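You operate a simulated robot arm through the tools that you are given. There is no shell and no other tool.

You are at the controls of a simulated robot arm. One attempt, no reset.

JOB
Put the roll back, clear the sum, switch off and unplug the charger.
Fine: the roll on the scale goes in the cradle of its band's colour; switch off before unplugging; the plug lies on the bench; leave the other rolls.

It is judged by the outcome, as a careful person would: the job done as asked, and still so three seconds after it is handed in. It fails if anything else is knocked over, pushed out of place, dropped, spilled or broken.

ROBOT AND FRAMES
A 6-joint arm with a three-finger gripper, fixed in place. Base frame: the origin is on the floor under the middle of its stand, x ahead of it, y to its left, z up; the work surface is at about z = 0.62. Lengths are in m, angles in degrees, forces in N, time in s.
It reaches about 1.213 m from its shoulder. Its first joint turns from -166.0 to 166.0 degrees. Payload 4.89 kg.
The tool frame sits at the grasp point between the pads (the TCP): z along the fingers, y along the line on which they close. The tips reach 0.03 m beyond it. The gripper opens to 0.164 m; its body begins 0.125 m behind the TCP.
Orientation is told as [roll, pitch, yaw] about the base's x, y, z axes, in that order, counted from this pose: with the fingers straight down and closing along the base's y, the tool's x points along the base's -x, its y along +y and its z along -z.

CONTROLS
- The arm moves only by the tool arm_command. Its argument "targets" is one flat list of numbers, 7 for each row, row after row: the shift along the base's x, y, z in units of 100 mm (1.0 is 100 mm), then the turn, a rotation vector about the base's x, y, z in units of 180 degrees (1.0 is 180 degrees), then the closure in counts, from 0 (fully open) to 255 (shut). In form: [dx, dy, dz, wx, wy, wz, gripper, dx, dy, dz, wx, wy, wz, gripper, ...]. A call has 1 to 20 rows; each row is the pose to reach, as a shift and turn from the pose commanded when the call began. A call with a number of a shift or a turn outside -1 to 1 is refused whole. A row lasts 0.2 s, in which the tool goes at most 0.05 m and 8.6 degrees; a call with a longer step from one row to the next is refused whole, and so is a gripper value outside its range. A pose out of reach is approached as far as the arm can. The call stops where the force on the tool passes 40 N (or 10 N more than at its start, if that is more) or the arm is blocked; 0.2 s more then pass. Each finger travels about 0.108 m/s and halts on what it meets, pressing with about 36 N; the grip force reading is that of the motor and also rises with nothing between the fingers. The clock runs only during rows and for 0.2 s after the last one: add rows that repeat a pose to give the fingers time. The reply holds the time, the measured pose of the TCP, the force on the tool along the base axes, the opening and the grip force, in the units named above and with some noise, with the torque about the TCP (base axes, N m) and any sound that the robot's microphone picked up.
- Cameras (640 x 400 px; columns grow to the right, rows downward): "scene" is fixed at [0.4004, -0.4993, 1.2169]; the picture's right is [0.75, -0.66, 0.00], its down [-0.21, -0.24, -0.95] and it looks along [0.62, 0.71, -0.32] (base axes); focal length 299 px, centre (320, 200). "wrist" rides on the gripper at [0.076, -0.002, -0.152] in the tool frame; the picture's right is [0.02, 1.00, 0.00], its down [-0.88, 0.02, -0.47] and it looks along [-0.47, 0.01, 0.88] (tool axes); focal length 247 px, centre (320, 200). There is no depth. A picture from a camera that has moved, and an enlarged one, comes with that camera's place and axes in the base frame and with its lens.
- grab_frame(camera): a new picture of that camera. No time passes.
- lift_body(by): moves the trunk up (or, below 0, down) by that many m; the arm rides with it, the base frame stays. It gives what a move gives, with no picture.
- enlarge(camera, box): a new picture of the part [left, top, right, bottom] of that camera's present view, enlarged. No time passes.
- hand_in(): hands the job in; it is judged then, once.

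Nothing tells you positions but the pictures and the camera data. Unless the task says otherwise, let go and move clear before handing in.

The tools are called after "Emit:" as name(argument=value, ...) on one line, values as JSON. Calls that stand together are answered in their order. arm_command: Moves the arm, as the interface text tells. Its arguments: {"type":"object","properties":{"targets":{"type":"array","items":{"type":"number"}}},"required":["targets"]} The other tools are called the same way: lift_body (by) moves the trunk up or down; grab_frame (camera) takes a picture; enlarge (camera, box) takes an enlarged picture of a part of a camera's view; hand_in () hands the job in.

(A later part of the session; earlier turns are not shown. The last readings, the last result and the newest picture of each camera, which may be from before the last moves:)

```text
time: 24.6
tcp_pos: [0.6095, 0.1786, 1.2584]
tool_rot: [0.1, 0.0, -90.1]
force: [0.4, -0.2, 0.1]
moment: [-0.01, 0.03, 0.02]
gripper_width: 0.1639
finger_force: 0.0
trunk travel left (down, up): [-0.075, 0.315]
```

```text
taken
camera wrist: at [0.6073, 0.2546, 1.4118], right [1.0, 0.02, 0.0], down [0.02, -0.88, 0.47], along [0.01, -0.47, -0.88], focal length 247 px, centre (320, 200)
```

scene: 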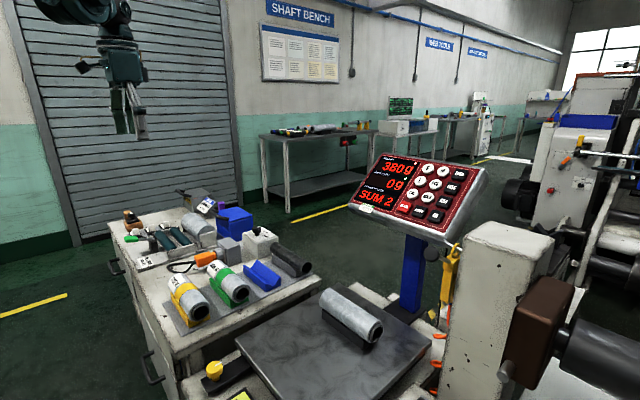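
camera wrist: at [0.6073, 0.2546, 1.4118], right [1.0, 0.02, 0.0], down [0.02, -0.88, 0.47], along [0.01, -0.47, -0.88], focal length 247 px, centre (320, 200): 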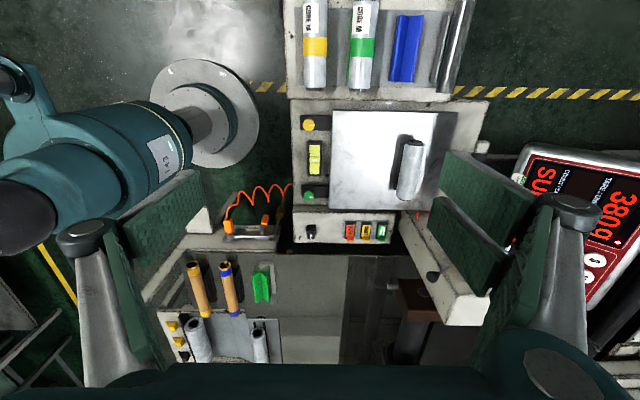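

The tool is level at yaw −90 and the camera looks towards −y. I'm enlarging the side table, the scale with its roll, and the left bench.

Emit:
enlarge(camera="wrist", box=[130, 170, 350, 370])

Emit:
enlarge(camera="wrist", box=[285, 90, 485, 250])

Emit:
enlarge(camera="wrist", box=[205, 170, 305, 250])

Emit:
enlarge(camera="wrist", box=[150, 240, 300, 370])

```text
2.00 times, centred on (240, 270) of wrist
camera zoom: at [0.6073, 0.2546, 1.4118], right [1.0, 0.02, 0.0], down [0.02, -0.88, 0.47], along [0.01, -0.47, -0.88], focal length 494 px, centre (480, 60)
```

zoom: 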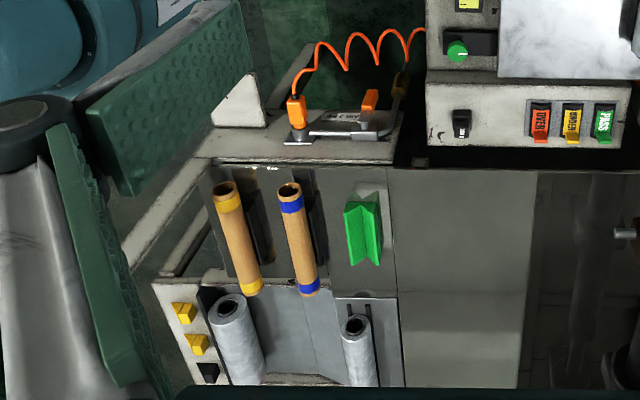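

```text
2.50 times, centred on (385, 170) of wrist
camera zoom: at [0.6073, 0.2546, 1.4118], right [1.0, 0.02, 0.0], down [0.02, -0.88, 0.47], along [0.01, -0.47, -0.88], focal length 617 px, centre (158, 275)
```

zoom: 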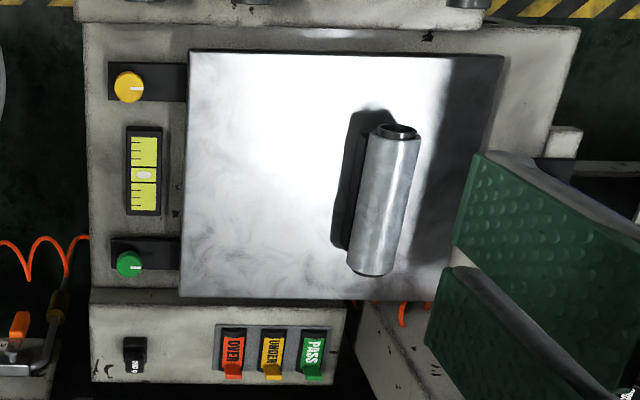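

```text
5.00 times, centred on (255, 210) of wrist
camera zoom: at [0.6073, 0.2546, 1.4118], right [1.0, 0.02, 0.0], down [0.02, -0.88, 0.47], along [0.01, -0.47, -0.88], focal length 1235 px, centre (645, 150)
```

zoom: 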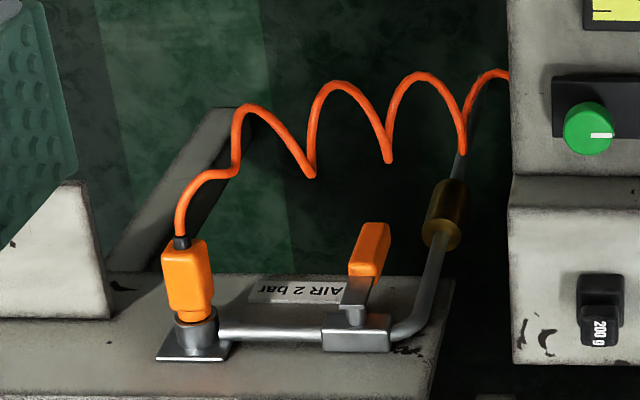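

```text
3.08 times, centred on (225, 305) of wrist
camera zoom: at [0.6073, 0.2546, 1.4118], right [1.0, 0.02, 0.0], down [0.02, -0.88, 0.47], along [0.01, -0.47, -0.88], focal length 760 px, centre (612, -123)
```

zoom: 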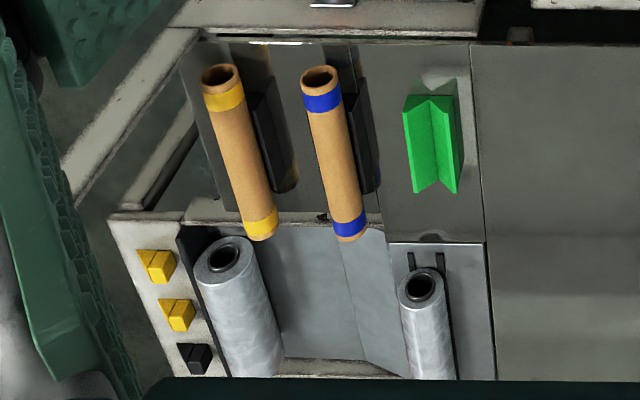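

The orange coil hose runs from the "AIR 2 bar" valve to the yellow gun, and I can't read the yellow and black rockers on the side table. I'll move closer to look at them.

Emit:
arm_command(targets=[-0.25, -0.35, 0, 0, 0, 0, 0, -0.5, -0.7, 0, 0, 0, 0, 0, -0.75, -1.0, 0, 0, 0, 0, 0])

Emit:
arm_command(targets=[-0.25, -0.35, 0, 0, 0, 0, 0, -0.5, -0.7, 0, 0, 0, 0, 0, -0.75, -1.0, 0, 0, 0, 0, 0])

Emit:
arm_command(targets=[-0.25, -0.35, 0, 0, 0, 0, 0, -0.5, -0.7, 0, 0, 0, 0, 0, -0.65, -1.0, 0, 0, 0, 0, 0])

Emit:
grab_frame(camera="wrist")

Emit:
grab_frame(camera="scene")

```text
time: 25.4
tcp_pos: [0.5337, 0.0782, 1.2589]
tool_rot: [0.0, 0.0, -90.0]
force: [2.5, 1.7, -0.5]
moment: [-0.21, 0.32, -0.02]
gripper_width: 0.164
finger_force: 0.1
trunk travel left (down, up): [-0.075, 0.315]
```

```text
time: 26.2
tcp_pos: [0.459, -0.0207, 1.2588]
tool_rot: [0.0, -0.1, -89.9]
force: [1.8, -0.1, -0.7]
moment: [-0.03, 0.35, 0.01]
gripper_width: 0.1639
finger_force: 0.0
trunk travel left (down, up): [-0.075, 0.315]
```

```text
time: 27.0
tcp_pos: [0.3936, -0.1194, 1.2583]
tool_rot: [0.1, 0.0, -89.9]
force: [0.4, -0.8, 0.6]
moment: [-0.04, 0.12, 0.0]
gripper_width: 0.1639
finger_force: 0.0
trunk travel left (down, up): [-0.075, 0.315]
```

```text
taken
camera wrist: at [0.3915, -0.0448, 1.4119], right [1.0, 0.02, 0.0], down [0.02, -0.88, 0.47], along [0.01, -0.47, -0.88], focal length 247 px, centre (320, 200)
```

wrist: 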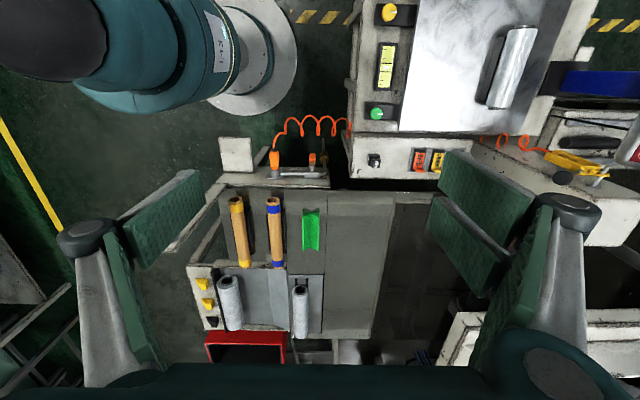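

```text
taken
```

scene: 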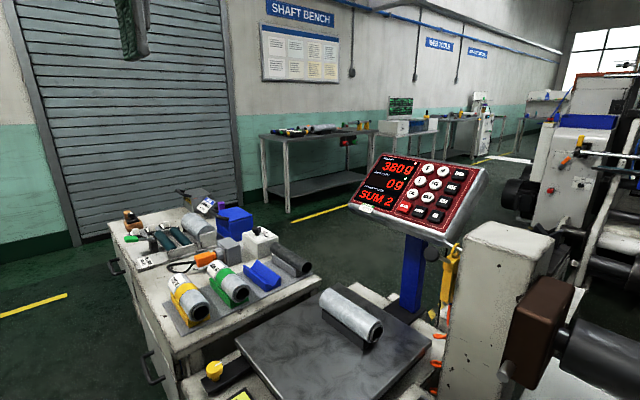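

Emit:
enlarge(camera="wrist", box=[180, 180, 340, 350])

Emit:
enlarge(camera="wrist", box=[190, 265, 250, 340])

Emit:
enlarge(camera="wrist", box=[250, 110, 350, 190])

Emit:
enlarge(camera="wrist", box=[490, 60, 640, 200])

Emit:
enlarge(camera="wrist", box=[340, 0, 600, 180])

```text
2.35 times, centred on (260, 265) of wrist
camera zoom: at [0.3915, -0.0448, 1.4119], right [1.0, 0.02, 0.0], down [0.02, -0.88, 0.47], along [0.01, -0.47, -0.88], focal length 581 px, centre (461, 47)
```

zoom: 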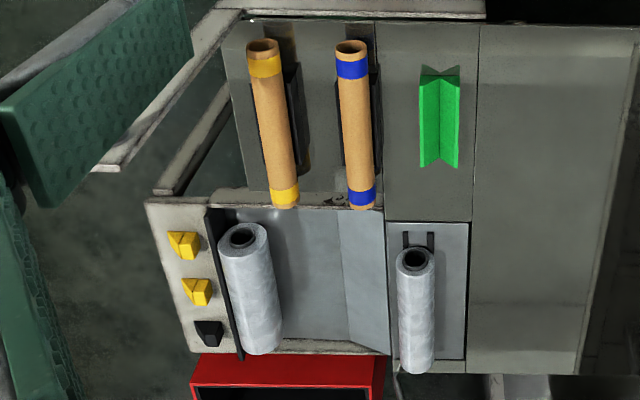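

```text
5.33 times, centred on (220, 302) of wrist
camera zoom: at [0.3915, -0.0448, 1.4119], right [1.0, 0.02, 0.0], down [0.02, -0.88, 0.47], along [0.01, -0.47, -0.88], focal length 1317 px, centre (853, -347)
```

zoom: 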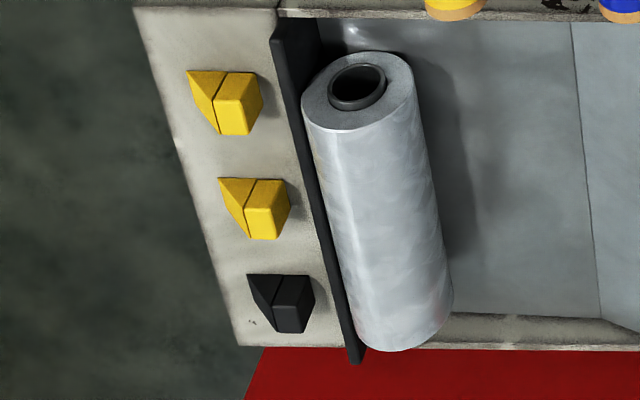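

```text
5.00 times, centred on (300, 150) of wrist
camera zoom: at [0.3915, -0.0448, 1.4119], right [1.0, 0.02, 0.0], down [0.02, -0.88, 0.47], along [0.01, -0.47, -0.88], focal length 1235 px, centre (420, 450)
```

zoom: 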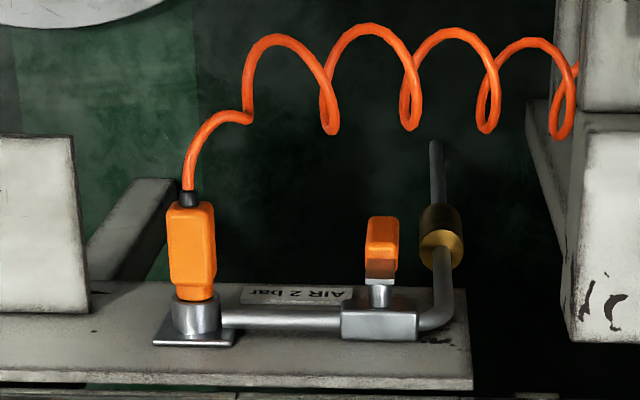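

```text
2.86 times, centred on (565, 130) of wrist
camera zoom: at [0.3915, -0.0448, 1.4119], right [1.0, 0.02, 0.0], down [0.02, -0.88, 0.47], along [0.01, -0.47, -0.88], focal length 706 px, centre (-380, 400)
```

zoom: 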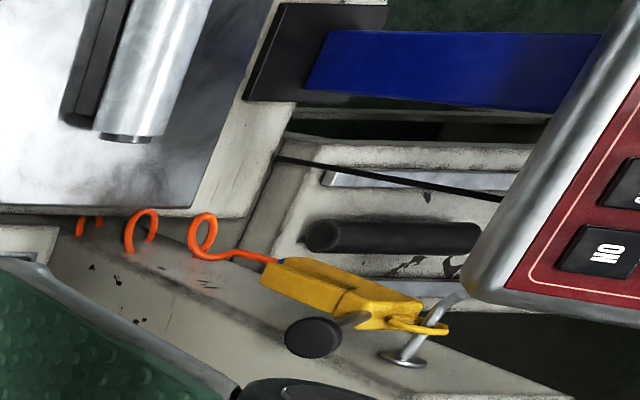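

```text
2.22 times, centred on (470, 90) of wrist
camera zoom: at [0.3915, -0.0448, 1.4119], right [1.0, 0.02, 0.0], down [0.02, -0.88, 0.47], along [0.01, -0.47, -0.88], focal length 549 px, centre (-13, 444)
```

zoom: 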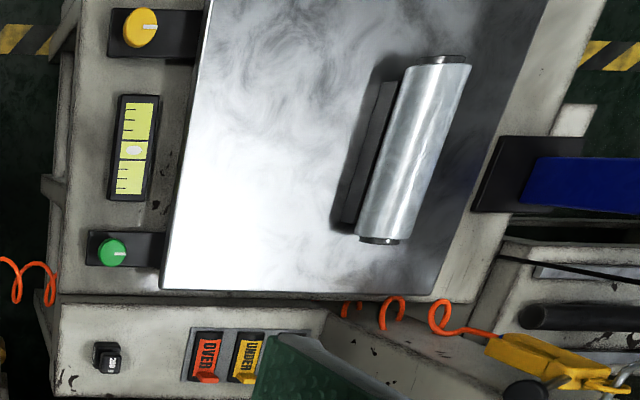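

The yellow gun belongs to the air line, so it isn't electrical. The grey box with the orange plug is still the best match for the charger, and I'll look at it from the +y side and closer.

Emit:
arm_command(targets=[0.25, 0.35, 0, 0, 0, 0, 0, 0.5, 0.7, 0, 0, 0, 0, 0, 0.7, 1.0, 0, 0, 0, 0, 0])

Emit:
arm_command(targets=[0.25, 0.35, 0, 0, 0, 0, 0, 0.5, 0.7, 0, 0, 0, 0, 0, 0.7, 1.0, 0, 0, 0, 0, 0])

Emit:
arm_command(targets=[0.2, 0.35, -0.1, 0, 0, 0, 0, 0.4, 0.7, -0.2, 0, 0, 0, 0, 0.6, 1.0, -0.3, 0, 0, 0, 0])

Emit:
arm_command(targets=[0.2, 0.35, -0.1, 0, 0, 0, 0, 0.4, 0.7, -0.2, 0, 0, 0, 0, 0.6, 1.0, -0.3, 0, 0, 0, 0])

Emit:
arm_command(targets=[0.2, 0.35, -0.15, 0, 0, 0, 0, 0.4, 0.7, -0.3, 0, 0, 0, 0, 0.6, 1.0, -0.5, 0, 0, 0, 0])

Emit:
arm_command(targets=[0.15, 0.35, -0.15, 0, 0, 0, 0, 0.3, 0.7, -0.3, 0, 0, 0, 0, 0.4, 1.0, -0.5, 0, 0, 0, 0])

Emit:
arm_command(targets=[0, 0.35, -0.25, 0, 0, 0, 0, 0, 0.7, -0.5, 0, 0, 0, 0, 0.1, 1.0, -0.8, 0, 0, 0, 0, 0.1, 1.0, -1.0, 0, 0, 0, 0])

Emit:
grab_frame(camera="wrist")

```text
time: 27.8
tcp_pos: [0.4622, -0.0213, 1.2588]
tool_rot: [0.0, 0.0, -90.0]
force: [-2.1, 0.0, 0.6]
moment: [0.09, -0.28, 0.0]
gripper_width: 0.1637
finger_force: 0.1
trunk travel left (down, up): [-0.075, 0.315]
```

```text
time: 28.6
tcp_pos: [0.5335, 0.0783, 1.2602]
tool_rot: [0.1, 0.0, -90.1]
force: [-2.5, -1.4, 1.3]
moment: [0.14, -0.27, 0.01]
gripper_width: 0.1639
finger_force: 0.1
trunk travel left (down, up): [-0.075, 0.315]
```

```text
time: 29.4
tcp_pos: [0.5931, 0.1769, 1.229]
tool_rot: [0.1, -0.1, -90.0]
force: [-2.2, -1.6, 1.3]
moment: [0.27, -0.33, 0.01]
gripper_width: 0.1643
finger_force: 0.1
trunk travel left (down, up): [-0.075, 0.315]
```

```text
time: 30.2
tcp_pos: [0.6536, 0.2778, 1.1988]
tool_rot: [0.1, 0.0, -90.0]
force: [-1.1, -1.1, 1.1]
moment: [0.27, -0.29, 0.03]
gripper_width: 0.1642
finger_force: 0.0
trunk travel left (down, up): [-0.075, 0.315]
```

```text
time: 31.0
tcp_pos: [0.7133, 0.379, 1.1503]
tool_rot: [0.1, 0.0, -90.0]
force: [-2.0, -2.3, 1.7]
moment: [0.29, -0.32, 0.01]
gripper_width: 0.1639
finger_force: 0.0
trunk travel left (down, up): [-0.075, 0.315]
```

```text
time: 31.8
tcp_pos: [0.7536, 0.4782, 1.1004]
tool_rot: [0.1, 0.0, -89.9]
force: [-1.5, -1.9, 0.9]
moment: [0.32, -0.16, -0.02]
gripper_width: 0.164
finger_force: 0.1
trunk travel left (down, up): [-0.075, 0.315]
```

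```text
time: 32.8
tcp_pos: [0.7622, 0.5794, 0.9977]
tool_rot: [0.1, 0.0, -89.9]
force: [-0.8, -0.2, 0.1]
moment: [0.04, -0.06, 0.01]
gripper_width: 0.164
finger_force: 0.1
trunk travel left (down, up): [-0.075, 0.315]
```

```text
taken
camera wrist: at [0.7616, 0.6545, 1.1519], right [1.0, 0.02, 0.0], down [0.02, -0.88, 0.47], along [0.01, -0.47, -0.88], focal length 247 px, centre (320, 200)
```

wrist: 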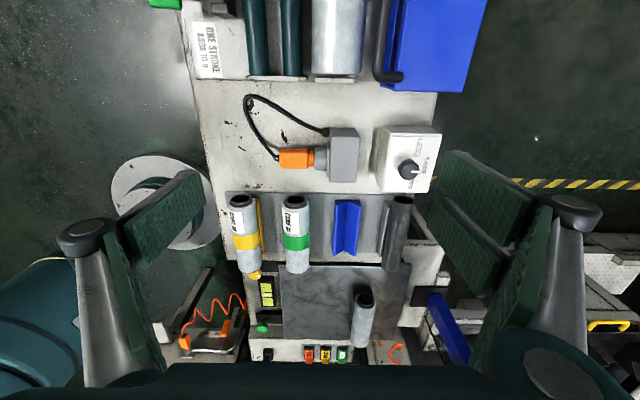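

Emit:
enlarge(camera="wrist", box=[235, 85, 375, 190])

Emit:
enlarge(camera="wrist", box=[320, 270, 420, 370])

Emit:
enlarge(camera="wrist", box=[220, 180, 420, 290])

Emit:
enlarge(camera="wrist", box=[370, 115, 450, 195])

```text
3.81 times, centred on (305, 138) of wrist
camera zoom: at [0.7616, 0.6545, 1.1519], right [1.0, 0.02, 0.0], down [0.02, -0.88, 0.47], along [0.01, -0.47, -0.88], focal length 941 px, centre (377, 438)
```

zoom: 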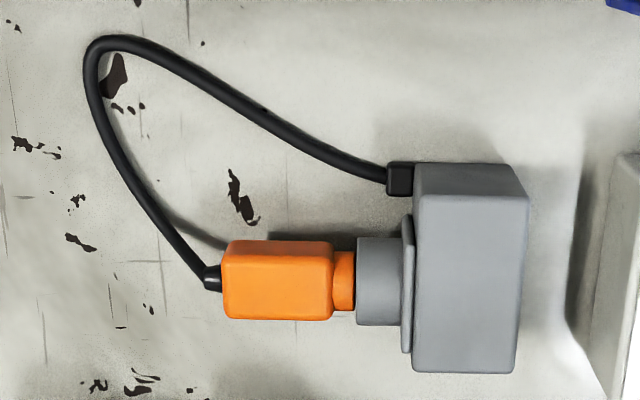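

```text
4.00 times, centred on (370, 320) of wrist
camera zoom: at [0.7616, 0.6545, 1.1519], right [1.0, 0.02, 0.0], down [0.02, -0.88, 0.47], along [0.01, -0.47, -0.88], focal length 988 px, centre (120, -280)
```

zoom: 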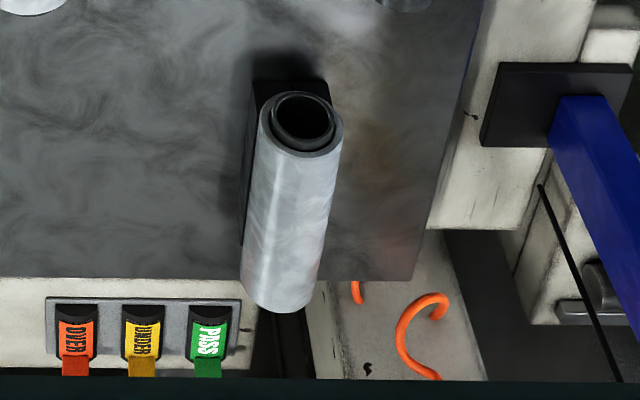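

```text
3.20 times, centred on (320, 235) of wrist
camera zoom: at [0.7616, 0.6545, 1.1519], right [1.0, 0.02, 0.0], down [0.02, -0.88, 0.47], along [0.01, -0.47, -0.88], focal length 790 px, centre (320, 88)
```

zoom: 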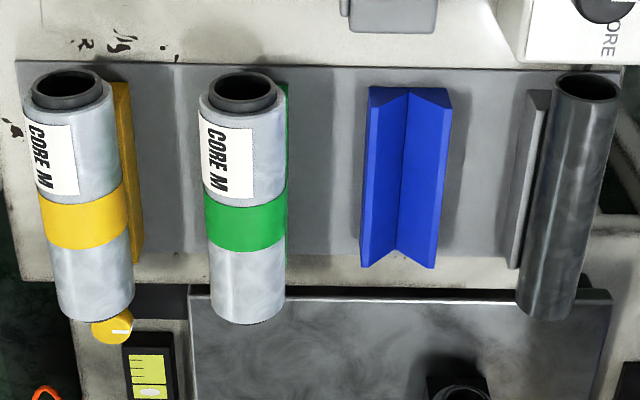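

```text
5.00 times, centred on (410, 155) of wrist
camera zoom: at [0.7616, 0.6545, 1.1519], right [1.0, 0.02, 0.0], down [0.02, -0.88, 0.47], along [0.01, -0.47, -0.88], focal length 1235 px, centre (-130, 425)
```

zoom: 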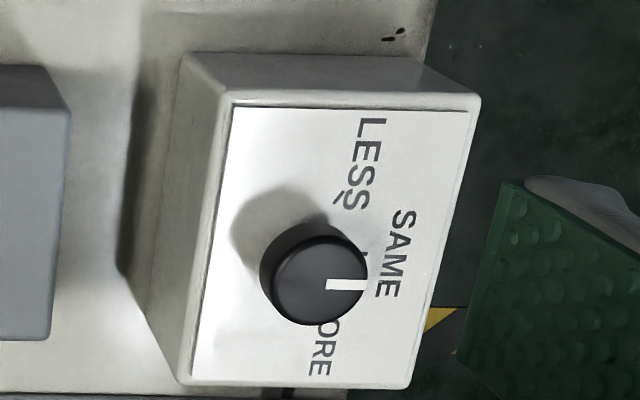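

The orange plug and cable both belong to the grey box, and I still see no switch on it. Before deciding, I'll look closer at the side table, where those yellow and black blocks could be batteries or switches.

Emit:
arm_command(targets=[-0.2, -0.3, 0.3, 0, 0, 0, 0, -0.4, -0.6, 0.6, 0, 0, 0, 0, -0.6, -0.9, 0.9, 0, 0, 0, 0, -0.7, -1.0, 1.0, 0, 0, 0, 0])

Emit:
arm_command(targets=[-0.2, -0.3, 0.3, 0, 0, 0, 0, -0.4, -0.6, 0.6, 0, 0, 0, 0, -0.6, -0.9, 0.9, 0, 0, 0, 0, -0.7, -1.0, 1.0, 0, 0, 0, 0])

Emit:
arm_command(targets=[-0.15, -0.4, 0, 0, 0, 0, 0, -0.3, -0.8, 0, 0, 0, 0, 0, -0.5, -1.0, 0, 0, 0, 0, 0])

Emit:
arm_command(targets=[-0.15, -0.4, 0, 0, 0, 0, 0, -0.3, -0.8, 0, 0, 0, 0, 0, -0.5, -1.0, 0, 0, 0, 0, 0])

Emit:
arm_command(targets=[-0.15, -0.4, 0, 0, 0, 0, 0, -0.3, -0.8, 0, 0, 0, 0, 0, -0.5, -1.0, 0, 0, 0, 0, 0])

Emit:
arm_command(targets=[-0.15, -0.4, 0, 0, 0, 0, 0, -0.3, -0.8, 0, 0, 0, 0, 0, -0.5, -1.0, 0, 0, 0, 0, 0])

Emit:
arm_command(targets=[-0.15, -0.4, 0, 0, 0, 0, 0, -0.3, -0.8, 0, 0, 0, 0, 0, -0.5, -1.0, 0, 0, 0, 0, 0])

Emit:
grab_frame(camera="wrist")

```text
time: 33.8
tcp_pos: [0.6948, 0.479, 1.0973]
tool_rot: [0.2, 0.0, -90.0]
force: [0.8, 0.0, -0.9]
moment: [-0.06, 0.14, 0.01]
gripper_width: 0.1639
finger_force: 0.0
trunk travel left (down, up): [-0.075, 0.315]
```

```text
time: 34.8
tcp_pos: [0.6241, 0.3778, 1.1984]
tool_rot: [0.1, 0.0, -90.0]
force: [0.2, 0.0, -0.9]
moment: [-0.06, 0.03, -0.04]
gripper_width: 0.1639
finger_force: 0.0
trunk travel left (down, up): [-0.075, 0.315]
```

```text
time: 35.6
tcp_pos: [0.5757, 0.2812, 1.1987]
tool_rot: [0.2, 0.0, -90.0]
force: [0.4, 2.2, -0.7]
moment: [-0.26, 0.24, 0.0]
gripper_width: 0.1642
finger_force: 0.2
trunk travel left (down, up): [-0.075, 0.315]
```

```text
time: 36.4
tcp_pos: [0.526, 0.1802, 1.1969]
tool_rot: [0.0, 0.0, -90.0]
force: [2.2, 1.0, -0.6]
moment: [-0.26, 0.32, 0.02]
gripper_width: 0.1641
finger_force: 0.0
trunk travel left (down, up): [-0.075, 0.315]
```

```text
time: 37.2
tcp_pos: [0.474, 0.0798, 1.1976]
tool_rot: [0.1, 0.1, -89.9]
force: [2.0, 1.4, -0.4]
moment: [-0.13, 0.27, 0.02]
gripper_width: 0.164
finger_force: 0.2
trunk travel left (down, up): [-0.075, 0.315]
```

```text
time: 38.0
tcp_pos: [0.424, -0.0204, 1.1993]
tool_rot: [0.0, 0.0, -89.9]
force: [1.1, 0.5, -0.4]
moment: [-0.04, 0.22, 0.04]
gripper_width: 0.164
finger_force: 0.1
trunk travel left (down, up): [-0.075, 0.315]
```

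```text
time: 38.8
tcp_pos: [0.3749, -0.1203, 1.2005]
tool_rot: [0.0, 0.0, -90.0]
force: [1.8, -0.2, -0.2]
moment: [0.02, 0.14, -0.03]
gripper_width: 0.164
finger_force: 0.1
trunk travel left (down, up): [-0.075, 0.315]
```

```text
taken
camera wrist: at [0.3725, -0.0456, 1.3533], right [1.0, 0.02, 0.0], down [0.02, -0.88, 0.47], along [0.01, -0.47, -0.88], focal length 247 px, centre (320, 200)
```

wrist: 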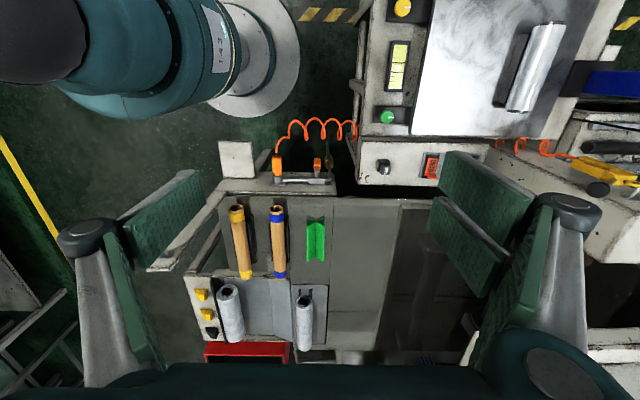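

Emit:
arm_command(targets=[-0.2, -0.4, 0, 0, 0, 0, 0, -0.4, -0.8, 0, 0, 0, 0, 0, -0.5, -1.0, 0, 0, 0, 0, 0])

Emit:
arm_command(targets=[-0.2, -0.4, 0, 0, 0, 0, 0, -0.4, -0.8, 0, 0, 0, 0, 0, -0.5, -1.0, 0, 0, 0, 0, 0])

Emit:
grab_frame(camera="wrist")

```text
time: 39.6
tcp_pos: [0.3243, -0.22, 1.199]
tool_rot: [0.1, 0.0, -89.8]
force: [0.1, -0.1, -0.1]
moment: [-0.08, -0.05, 0.02]
gripper_width: 0.1641
finger_force: 0.1
trunk travel left (down, up): [-0.075, 0.315]
```

```text
time: 40.5
tcp_pos: [0.3106, -0.2696, 1.1909]
tool_rot: [0.1, 0.0, -80.9]
force: [-0.1, -0.1, 0.2]
moment: [0.02, 0.03, 0.01]
gripper_width: 0.164
finger_force: 0.0
trunk travel left (down, up): [-0.075, 0.315]
stopped in row 3: the arm was blocked; the commanded pose is now the measured one
```

```text
taken
camera wrist: at [0.2967, -0.1947, 1.3439], right [0.98, 0.18, 0.0], down [0.16, -0.87, 0.47], along [0.09, -0.47, -0.88], focal length 247 px, centre (320, 200)
```

wrist: 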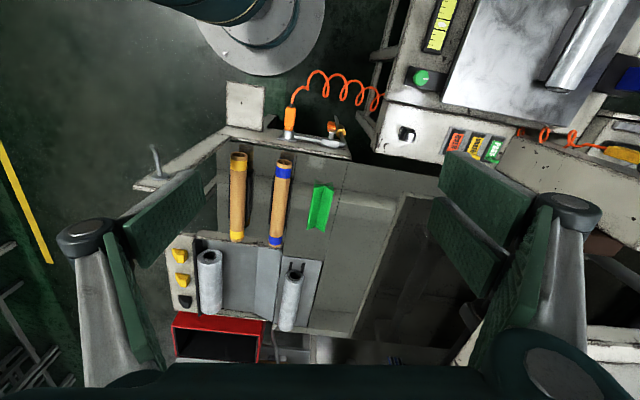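

Emit:
enlarge(camera="wrist", box=[150, 140, 360, 360])

Emit:
enlarge(camera="wrist", box=[160, 230, 240, 330])

Emit:
enlarge(camera="wrist", box=[120, 80, 360, 200])

Emit:
enlarge(camera="wrist", box=[160, 300, 500, 380])

```text
1.82 times, centred on (255, 250) of wrist
camera zoom: at [0.2967, -0.1947, 1.3439], right [0.98, 0.18, 0.0], down [0.16, -0.87, 0.47], along [0.09, -0.47, -0.88], focal length 449 px, centre (438, 109)
```

zoom: 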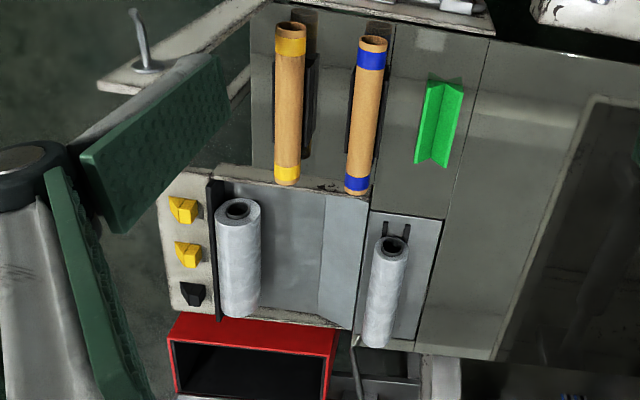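

```text
4.00 times, centred on (200, 280) of wrist
camera zoom: at [0.2967, -0.1947, 1.3439], right [0.98, 0.18, 0.0], down [0.16, -0.87, 0.47], along [0.09, -0.47, -0.88], focal length 988 px, centre (800, -120)
```

zoom: 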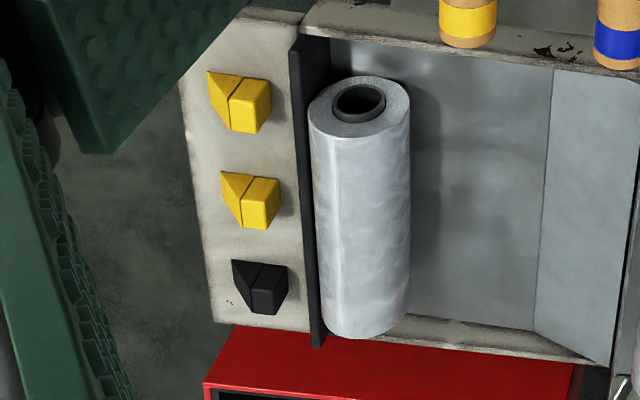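

```text
2.67 times, centred on (240, 140) of wrist
camera zoom: at [0.2967, -0.1947, 1.3439], right [0.98, 0.18, 0.0], down [0.16, -0.87, 0.47], along [0.09, -0.47, -0.88], focal length 659 px, centre (533, 360)
```

zoom: 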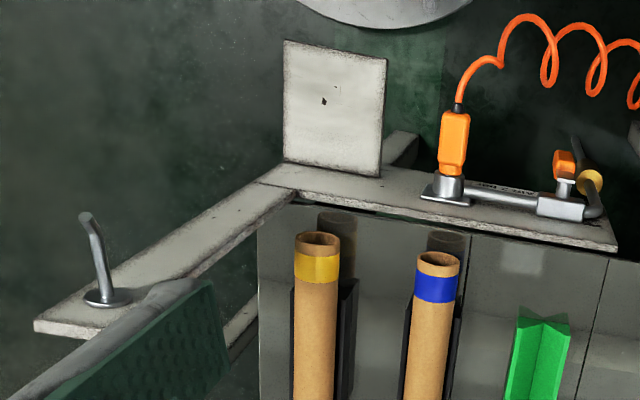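

```text
1.88 times, centred on (330, 340) of wrist
camera zoom: at [0.2967, -0.1947, 1.3439], right [0.98, 0.18, 0.0], down [0.16, -0.87, 0.47], along [0.09, -0.47, -0.88], focal length 465 px, centre (301, -64)
```

zoom: 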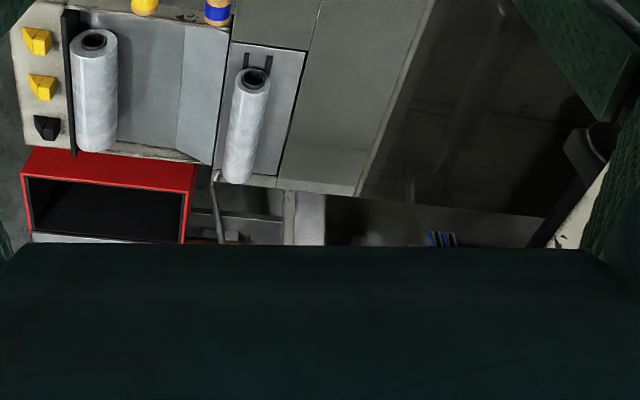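

The side table holds film rolls, empty cores and rockers with no labels, and nothing there looks like a charger. The purple block in its black dock beside the BATTERY TIN might be a battery in a charger, so I'll go back over the main bench and look at it closely.

Emit:
arm_command(targets=[0.05, 0.1, 0, 0, 0, 0.045, 0, 0.1, 0.2, 0, 0, 0, 0.09, 0, 0.2, 0.3, 0, 0, 0, 0.135, 0, 0.3, 0.4, 0, 0, 0, 0.18, 0, 0.4, 0.5, 0, 0, 0, 0.225, 0, 0.5, 0.6, 0, 0, 0, 0.27, 0, 0.6, 0.7, 0, 0, 0, 0.315, 0, 0.7, 0.8, 0, 0, 0, 0.36, 0, 0.8, 0.9, 0, 0, 0, 0.405, 0, 0.9, 1.0, 0, 0, 0, 0.45, 0])

Emit:
arm_command(targets=[0.1, 0.4, 0, 0, 0, 0, 0, 0.2, 0.8, 0, 0, 0, 0, 0, 0.3, 1.0, 0, 0, 0, 0, 0])

Emit:
arm_command(targets=[0.1, 0.4, 0, 0, 0, 0, 0, 0.2, 0.8, 0, 0, 0, 0, 0, 0.3, 1.0, 0, 0, 0, 0, 0])

Emit:
arm_command(targets=[0.1, 0.4, 0, 0, 0, 0, 0, 0.2, 0.8, 0, 0, 0, 0, 0, 0.3, 1.0, 0, 0, 0, 0, 0])

Emit:
arm_command(targets=[0.1, 0.4, 0, 0, 0, 0, 0, 0.2, 0.8, 0, 0, 0, 0, 0, 0.3, 1.0, 0, 0, 0, 0, 0])

Emit:
arm_command(targets=[0.1, 0.4, 0, 0, 0, 0, 0, 0.2, 0.8, 0, 0, 0, 0, 0, 0.3, 1.0, 0, 0, 0, 0, 0])

Emit:
arm_command(targets=[0.1, 0.4, 0, 0, 0, 0, 0, 0.2, 0.8, 0, 0, 0, 0, 0, 0.3, 1.0, 0, 0, 0, 0, 0])

Emit:
arm_command(targets=[0.1, 0.4, -0.1, 0, 0, 0, 0, 0.2, 0.8, -0.2, 0, 0, 0, 0, 0.3, 1.0, -0.4, 0, 0, 0, 0])

Emit:
arm_command(targets=[0.1, 0.4, -0.2, 0, 0, 0, 0, 0.2, 0.8, -0.4, 0, 0, 0, 0, 0.3, 1.0, -0.7, 0, 0, 0, 0])

Emit:
grab_frame(camera="wrist")

```text
time: 42.7
tcp_pos: [0.3997, -0.1723, 1.1908]
tool_rot: [0.2, 0.0, -0.4]
force: [-0.6, -0.2, -0.6]
moment: [-0.03, -0.09, 0.03]
gripper_width: 0.1636
finger_force: 0.0
trunk travel left (down, up): [-0.075, 0.315]
```

```text
time: 43.5
tcp_pos: [0.4282, -0.0719, 1.1919]
tool_rot: [0.1, 0.0, -0.4]
force: [-0.5, -0.5, 0.3]
moment: [0.03, -0.04, 0.02]
gripper_width: 0.1639
finger_force: 0.2
trunk travel left (down, up): [-0.075, 0.315]
```

```text
time: 44.3
tcp_pos: [0.4592, 0.0271, 1.1929]
tool_rot: [0.1, 0.0, -0.4]
force: [-1.3, -0.5, 0.5]
moment: [0.08, -0.1, -0.01]
gripper_width: 0.164
finger_force: 0.1
trunk travel left (down, up): [-0.075, 0.315]
```

```text
time: 45.1
tcp_pos: [0.4882, 0.1285, 1.192]
tool_rot: [0.1, 0.1, -0.5]
force: [-1.4, -0.8, 0.6]
moment: [0.14, -0.21, 0.0]
gripper_width: 0.1642
finger_force: 0.0
trunk travel left (down, up): [-0.075, 0.315]
```

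```text
time: 45.9
tcp_pos: [0.5203, 0.2265, 1.192]
tool_rot: [0.2, -0.1, -0.5]
force: [-0.8, -0.7, 1.0]
moment: [0.14, -0.15, -0.05]
gripper_width: 0.1639
finger_force: 0.1
trunk travel left (down, up): [-0.075, 0.315]
```

```text
time: 46.7
tcp_pos: [0.55, 0.3271, 1.1926]
tool_rot: [0.1, 0.0, -0.6]
force: [-1.3, -1.7, 0.6]
moment: [0.18, -0.16, -0.01]
gripper_width: 0.164
finger_force: 0.0
trunk travel left (down, up): [-0.075, 0.315]
```

```text
time: 47.5
tcp_pos: [0.5782, 0.4267, 1.1937]
tool_rot: [0.1, 0.0, -0.5]
force: [-0.7, -1.7, 0.2]
moment: [0.24, -0.12, -0.02]
gripper_width: 0.1639
finger_force: 0.1
trunk travel left (down, up): [-0.075, 0.315]
```

```text
time: 48.3
tcp_pos: [0.6091, 0.5275, 1.1528]
tool_rot: [0.1, -0.1, -0.4]
force: [-1.0, -2.2, 1.3]
moment: [0.28, -0.16, 0.02]
gripper_width: 0.1643
finger_force: 0.0
trunk travel left (down, up): [-0.075, 0.315]
```

```text
time: 49.1
tcp_pos: [0.6387, 0.6278, 1.0821]
tool_rot: [0.1, -0.1, -0.6]
force: [-0.9, -1.9, 2.0]
moment: [0.28, -0.17, -0.02]
gripper_width: 0.1642
finger_force: 0.1
trunk travel left (down, up): [-0.075, 0.315]
```

```text
taken
camera wrist: at [0.5631, 0.6257, 1.2352], right [-0.01, 1.0, 0.0], down [0.88, 0.01, 0.47], along [0.47, 0.01, -0.88], focal length 247 px, centre (320, 200)
```

wrist: 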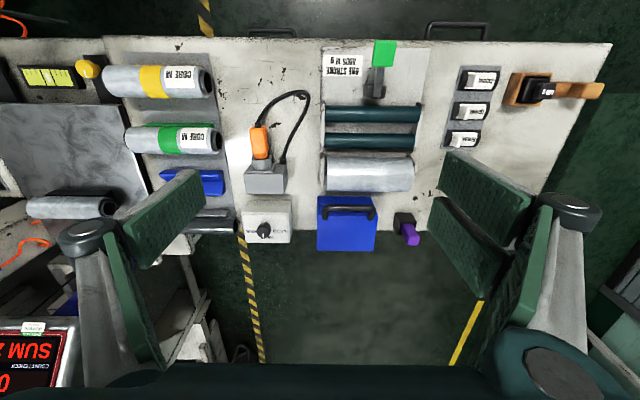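

Emit:
enlarge(camera="wrist", box=[230, 80, 320, 250])

Emit:
enlarge(camera="wrist", box=[310, 190, 430, 260])

Emit:
enlarge(camera="wrist", box=[240, 120, 295, 200])

```text
2.35 times, centred on (275, 165) of wrist
camera zoom: at [0.5631, 0.6257, 1.2352], right [-0.01, 1.0, 0.0], down [0.88, 0.01, 0.47], along [0.47, 0.01, -0.88], focal length 581 px, centre (426, 282)
```

zoom: 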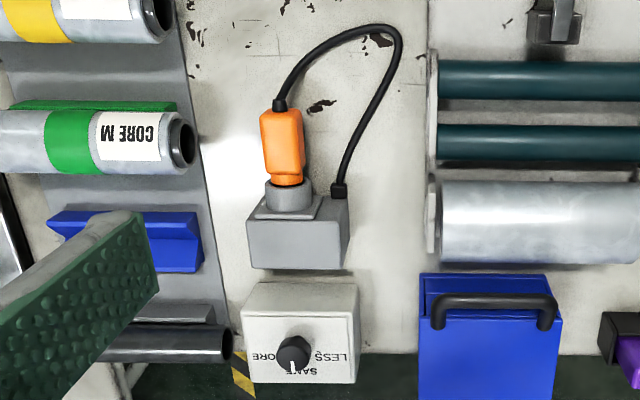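

```text
5.33 times, centred on (370, 225) of wrist
camera zoom: at [0.5631, 0.6257, 1.2352], right [-0.01, 1.0, 0.0], down [0.88, 0.01, 0.47], along [0.47, 0.01, -0.88], focal length 1317 px, centre (53, 67)
```

zoom: 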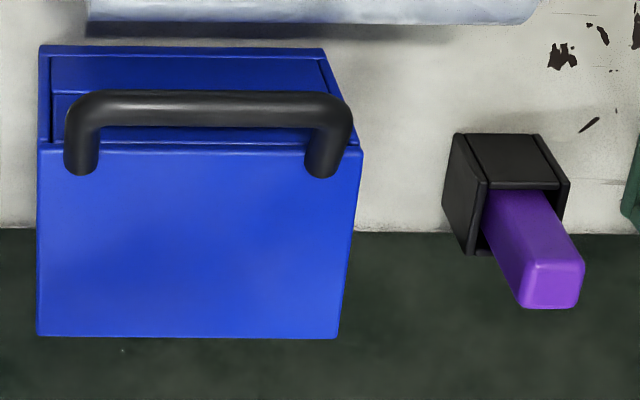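

```text
5.00 times, centred on (268, 160) of wrist
camera zoom: at [0.5631, 0.6257, 1.2352], right [-0.01, 1.0, 0.0], down [0.88, 0.01, 0.47], along [0.47, 0.01, -0.88], focal length 1235 px, centre (582, 400)
```

zoom: 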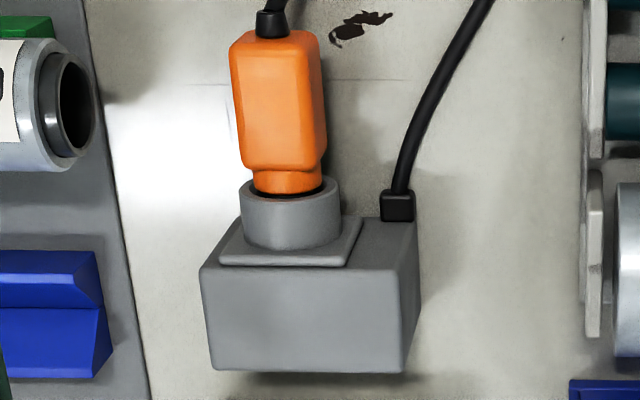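

The purple item is just a block in a holder. I'll bring the camera right down to the grey box to inspect the plug face and the cable entry.

Emit:
arm_command(targets=[0, -0.3, -0.3, 0, 0, 0, 0, 0, -0.6, -0.6, 0, 0, 0, 0, 0, -0.9, -0.9, 0, 0, 0, 0, 0, -1.0, -1.0, 0, 0, 0, 0])

Emit:
arm_command(targets=[0, 0, -0.4, 0, 0, 0, 0, 0, 0, -0.8, 0, 0, 0, 0, 0, -0.1, -1.0, 0, 0, 0, 0])

Emit:
arm_command(targets=[0, 0, -0.4, 0, 0, 0, 0, 0, 0, -0.5, 0, 0, 0, 0])

Emit:
grab_frame(camera="wrist")

```text
time: 50.1
tcp_pos: [0.6399, 0.5276, 0.9828]
tool_rot: [0.1, 0.0, -0.6]
force: [0.5, 0.0, 0.5]
moment: [-0.03, -0.05, 0.03]
gripper_width: 0.1638
finger_force: 0.0
trunk travel left (down, up): [-0.075, 0.315]
```

```text
time: 50.9
tcp_pos: [0.6397, 0.5178, 0.8825]
tool_rot: [0.1, 0.0, -0.5]
force: [0.2, 0.0, -0.3]
moment: [0.03, -0.05, 0.0]
gripper_width: 0.164
finger_force: 0.2
trunk travel left (down, up): [-0.075, 0.315]
```

```text
time: 51.5
tcp_pos: [0.6395, 0.5164, 0.8328]
tool_rot: [0.0, 0.0, -0.5]
force: [-0.5, 0.3, 1.6]
moment: [0.06, -0.03, -0.02]
gripper_width: 0.1641
finger_force: 0.0
trunk travel left (down, up): [-0.075, 0.315]
```

```text
taken
camera wrist: at [0.5629, 0.5153, 0.9847], right [-0.01, 1.0, 0.0], down [0.88, 0.01, 0.47], along [0.47, 0.01, -0.88], focal length 247 px, centre (320, 200)
```

wrist: 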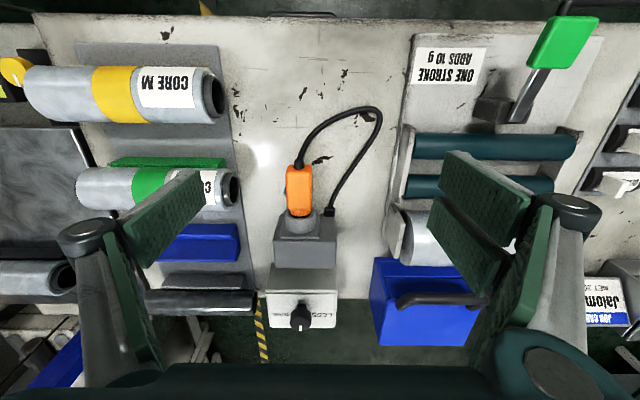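

Emit:
enlarge(camera="wrist", box=[260, 150, 350, 280])

Emit:
enlarge(camera="wrist", box=[0, 20, 260, 220])

```text
3.08 times, centred on (305, 215) of wrist
camera zoom: at [0.5629, 0.5153, 0.9847], right [-0.01, 1.0, 0.0], down [0.88, 0.01, 0.47], along [0.47, 0.01, -0.88], focal length 760 px, centre (366, 154)
```

zoom: 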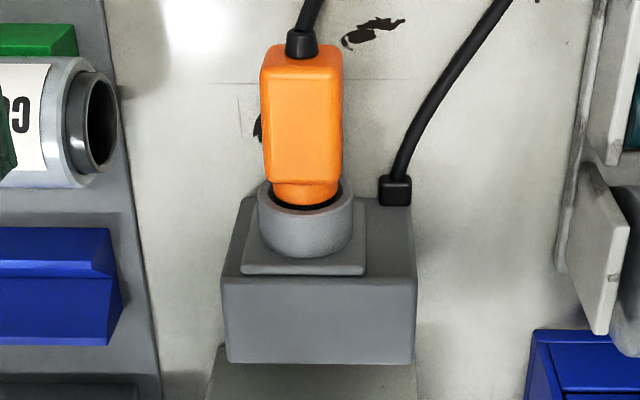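

```text
2.00 times, centred on (130, 120) of wrist
camera zoom: at [0.5629, 0.5153, 0.9847], right [-0.01, 1.0, 0.0], down [0.88, 0.01, 0.47], along [0.47, 0.01, -0.88], focal length 494 px, centre (700, 360)
```

zoom: 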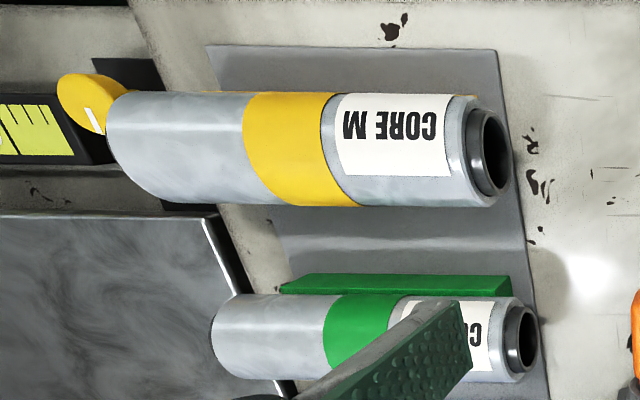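

The grey box has only a socket and a cable gland, no switch. I'll look at the one part I haven't seen, the front-right (−y, +x) side around the white block, before deciding.

Emit:
arm_command(targets=[0, 0, 0.4, 0, 0, 0, 0, 0, 0, 0.8, 0, 0, 0, 0, 0, 0, 1.0, 0, 0, 0, 0])

Emit:
arm_command(targets=[0, -0.3, 0.3, 0, 0, 0, 0, 0, -0.6, 0.6, 0, 0, 0, 0, 0, -0.9, 0.9, 0, 0, 0, 0, 0, -1.0, 1.0, 0, 0, 0, 0])

Emit:
arm_command(targets=[0.05, -0.1, 0.1, 0, 0, -0.045, 0, 0.1, -0.2, 0.2, 0, 0, -0.09, 0, 0.2, -0.3, 0.3, 0, 0, -0.135, 0, 0.3, -0.4, 0.4, 0, 0, -0.18, 0, 0.4, -0.5, 0.5, 0, 0, -0.225, 0, 0.5, -0.6, 0.6, 0, 0, -0.27, 0, 0.6, -0.7, 0.7, 0, 0, -0.315, 0, 0.7, -0.8, 0.8, 0, 0, -0.36, 0, 0.8, -0.9, 0.9, 0, 0, -0.405, 0, 0.9, -1.0, 1.0, 0, 0, -0.45, 0, 0.9, -1.0, 1.0, 0, 0, -0.495, 0])

Emit:
arm_command(targets=[0, -0.4, 0.1, 0, 0, 0, 0, 0, -0.8, 0.2, 0, 0, 0, 0, 0, -1.0, 0.3, 0, 0, 0, 0])

Emit:
arm_command(targets=[0, -0.4, 0.1, 0, 0, 0, 0, 0, -0.8, 0.2, 0, 0, 0, 0, 0, -1.0, 0.3, 0, 0, 0, 0])

Emit:
arm_command(targets=[0, -0.4, 0.1, 0, 0, 0, 0, 0, -0.8, 0.2, 0, 0, 0, 0, 0, -1.0, 0.3, 0, 0, 0, 0])

Emit:
grab_frame(camera="wrist")

```text
time: 52.3
tcp_pos: [0.6413, 0.5176, 0.9313]
tool_rot: [0.2, 0.0, -0.5]
force: [0.4, 0.6, -0.4]
moment: [-0.07, 0.12, -0.02]
gripper_width: 0.1639
finger_force: 0.2
trunk travel left (down, up): [-0.075, 0.315]
```

```text
time: 53.3
tcp_pos: [0.6396, 0.4181, 1.0317]
tool_rot: [0.1, 0.0, -0.5]
force: [-0.8, 0.2, 0.5]
moment: [-0.12, -0.05, 0.03]
gripper_width: 0.1641
finger_force: 0.0
trunk travel left (down, up): [-0.075, 0.315]
```

```text
time: 55.7
tcp_pos: [0.7297, 0.3178, 1.1315]
tool_rot: [0.0, 0.1, -89.8]
force: [0.1, 0.7, 1.0]
moment: [-0.03, 0.0, 0.01]
gripper_width: 0.1638
finger_force: 0.0
trunk travel left (down, up): [-0.075, 0.315]
```

```text
time: 56.5
tcp_pos: [0.7299, 0.2183, 1.1628]
tool_rot: [0.1, 0.0, -89.6]
force: [0.1, 1.7, 0.2]
moment: [-0.22, 0.04, 0.02]
gripper_width: 0.164
finger_force: 0.0
trunk travel left (down, up): [-0.075, 0.315]
```

```text
time: 57.3
tcp_pos: [0.7309, 0.1176, 1.1919]
tool_rot: [0.1, 0.0, -89.5]
force: [0.8, 0.1, -1.2]
moment: [-0.15, 0.06, -0.02]
gripper_width: 0.1639
finger_force: 0.0
trunk travel left (down, up): [-0.075, 0.315]
```

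```text
time: 58.1
tcp_pos: [0.7305, 0.0182, 1.2219]
tool_rot: [0.2, 0.0, -89.6]
force: [0.3, 2.2, 0.6]
moment: [-0.21, 0.04, -0.01]
gripper_width: 0.1642
finger_force: 0.0
trunk travel left (down, up): [-0.075, 0.315]
```

```text
taken
camera wrist: at [0.7274, 0.0932, 1.3746], right [1.0, 0.03, 0.0], down [0.03, -0.88, 0.47], along [0.02, -0.47, -0.88], focal length 247 px, centre (320, 200)
```

wrist: 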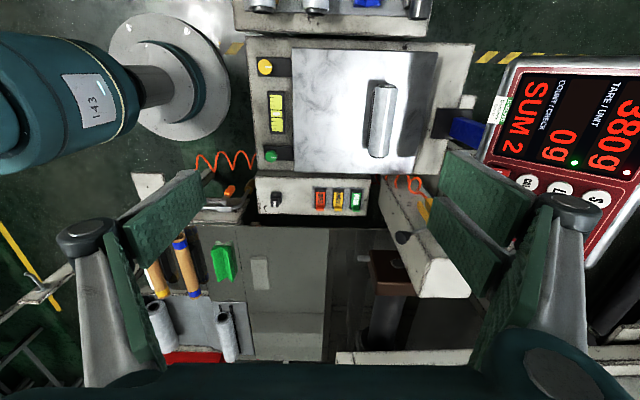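

Emit:
arm_command(targets=[0, -0.4, 0.1, 0, 0, 0, 0, 0, -0.8, 0.2, 0, 0, 0, 0, 0, -1.0, 0.3, 0, 0, 0, 0])

Emit:
arm_command(targets=[0, -0.4, 0, 0, 0, 0, 0, 0, -0.8, 0, 0, 0, 0, 0, 0, -1.0, 0, 0, 0, 0, 0])

Emit:
grab_frame(camera="wrist")

```text
time: 58.9
tcp_pos: [0.7299, -0.0819, 1.2537]
tool_rot: [0.0, -0.1, -89.6]
force: [0.3, 0.9, -0.1]
moment: [-0.2, 0.01, 0.02]
gripper_width: 0.1637
finger_force: 0.0
trunk travel left (down, up): [-0.075, 0.315]
```

```text
time: 59.7
tcp_pos: [0.7294, -0.1823, 1.2517]
tool_rot: [0.1, 0.0, -89.7]
force: [0.6, 1.7, 0.4]
moment: [-0.17, -0.01, -0.01]
gripper_width: 0.164
finger_force: 0.1
trunk travel left (down, up): [-0.075, 0.315]
```

```text
taken
camera wrist: at [0.7266, -0.1059, 1.4052], right [1.0, 0.03, 0.0], down [0.03, -0.88, 0.47], along [0.02, -0.47, -0.88], focal length 247 px, centre (320, 200)
```

wrist: 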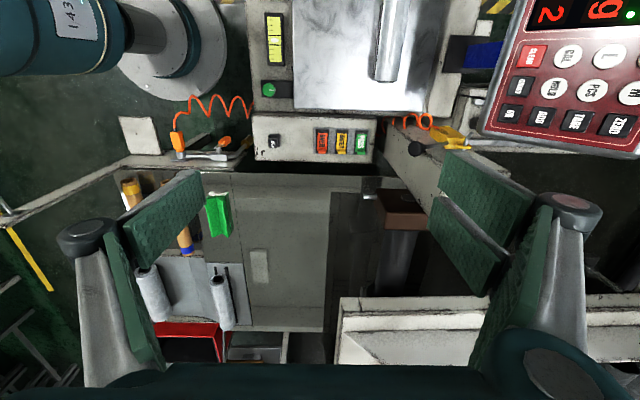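

Emit:
enlarge(camera="wrist", box=[100, 90, 400, 340])

Emit:
enlarge(camera="wrist", box=[330, 90, 500, 260])

Emit:
enlarge(camera="wrist", box=[160, 90, 270, 180])

Emit:
enlarge(camera="wrist", box=[440, 0, 640, 160])

```text
1.60 times, centred on (250, 215) of wrist
camera zoom: at [0.7266, -0.1059, 1.4052], right [1.0, 0.03, 0.0], down [0.03, -0.88, 0.47], along [0.02, -0.47, -0.88], focal length 395 px, centre (432, 176)
```

zoom: 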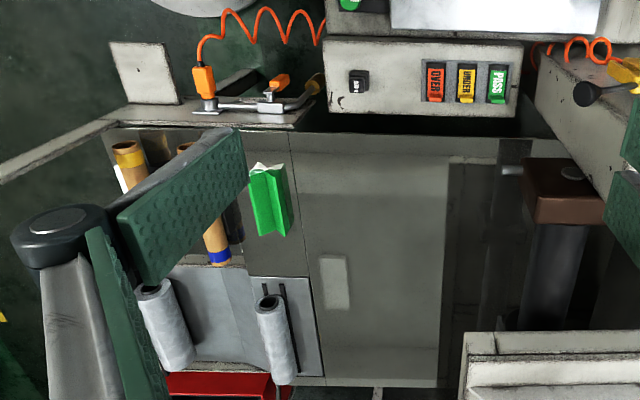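

```text
2.35 times, centred on (415, 175) of wrist
camera zoom: at [0.7266, -0.1059, 1.4052], right [1.0, 0.03, 0.0], down [0.03, -0.88, 0.47], along [0.02, -0.47, -0.88], focal length 581 px, centre (96, 259)
```

zoom: 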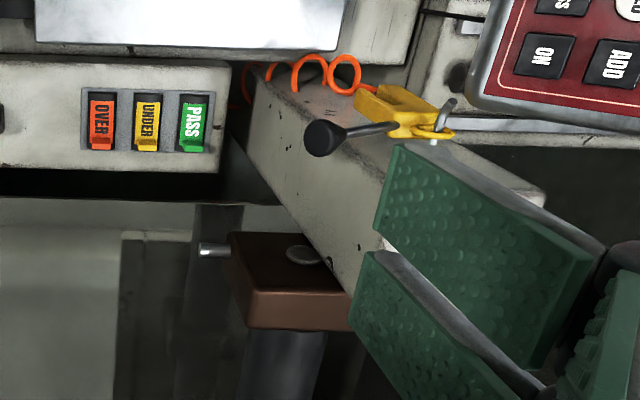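

```text
4.44 times, centred on (215, 135) of wrist
camera zoom: at [0.7266, -0.1059, 1.4052], right [1.0, 0.03, 0.0], down [0.03, -0.88, 0.47], along [0.02, -0.47, -0.88], focal length 1098 px, centre (787, 489)
```

zoom: 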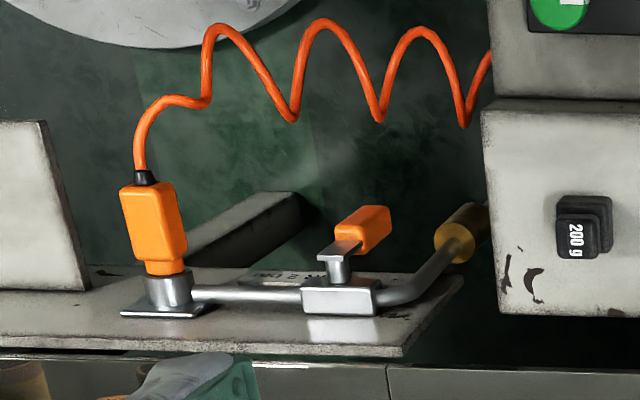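

```text
2.50 times, centred on (540, 80) of wrist
camera zoom: at [0.7266, -0.1059, 1.4052], right [1.0, 0.03, 0.0], down [0.03, -0.88, 0.47], along [0.02, -0.47, -0.88], focal length 617 px, centre (-230, 500)
```

zoom: 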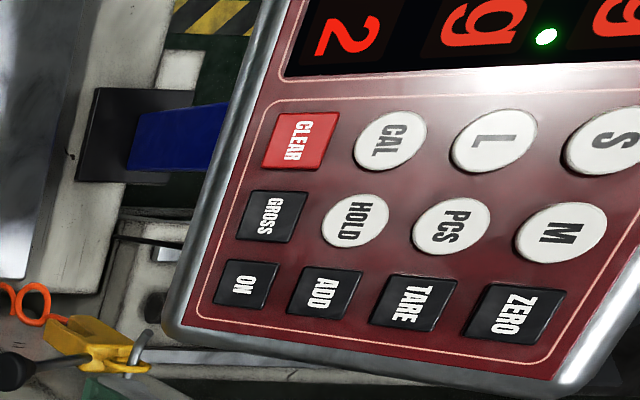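

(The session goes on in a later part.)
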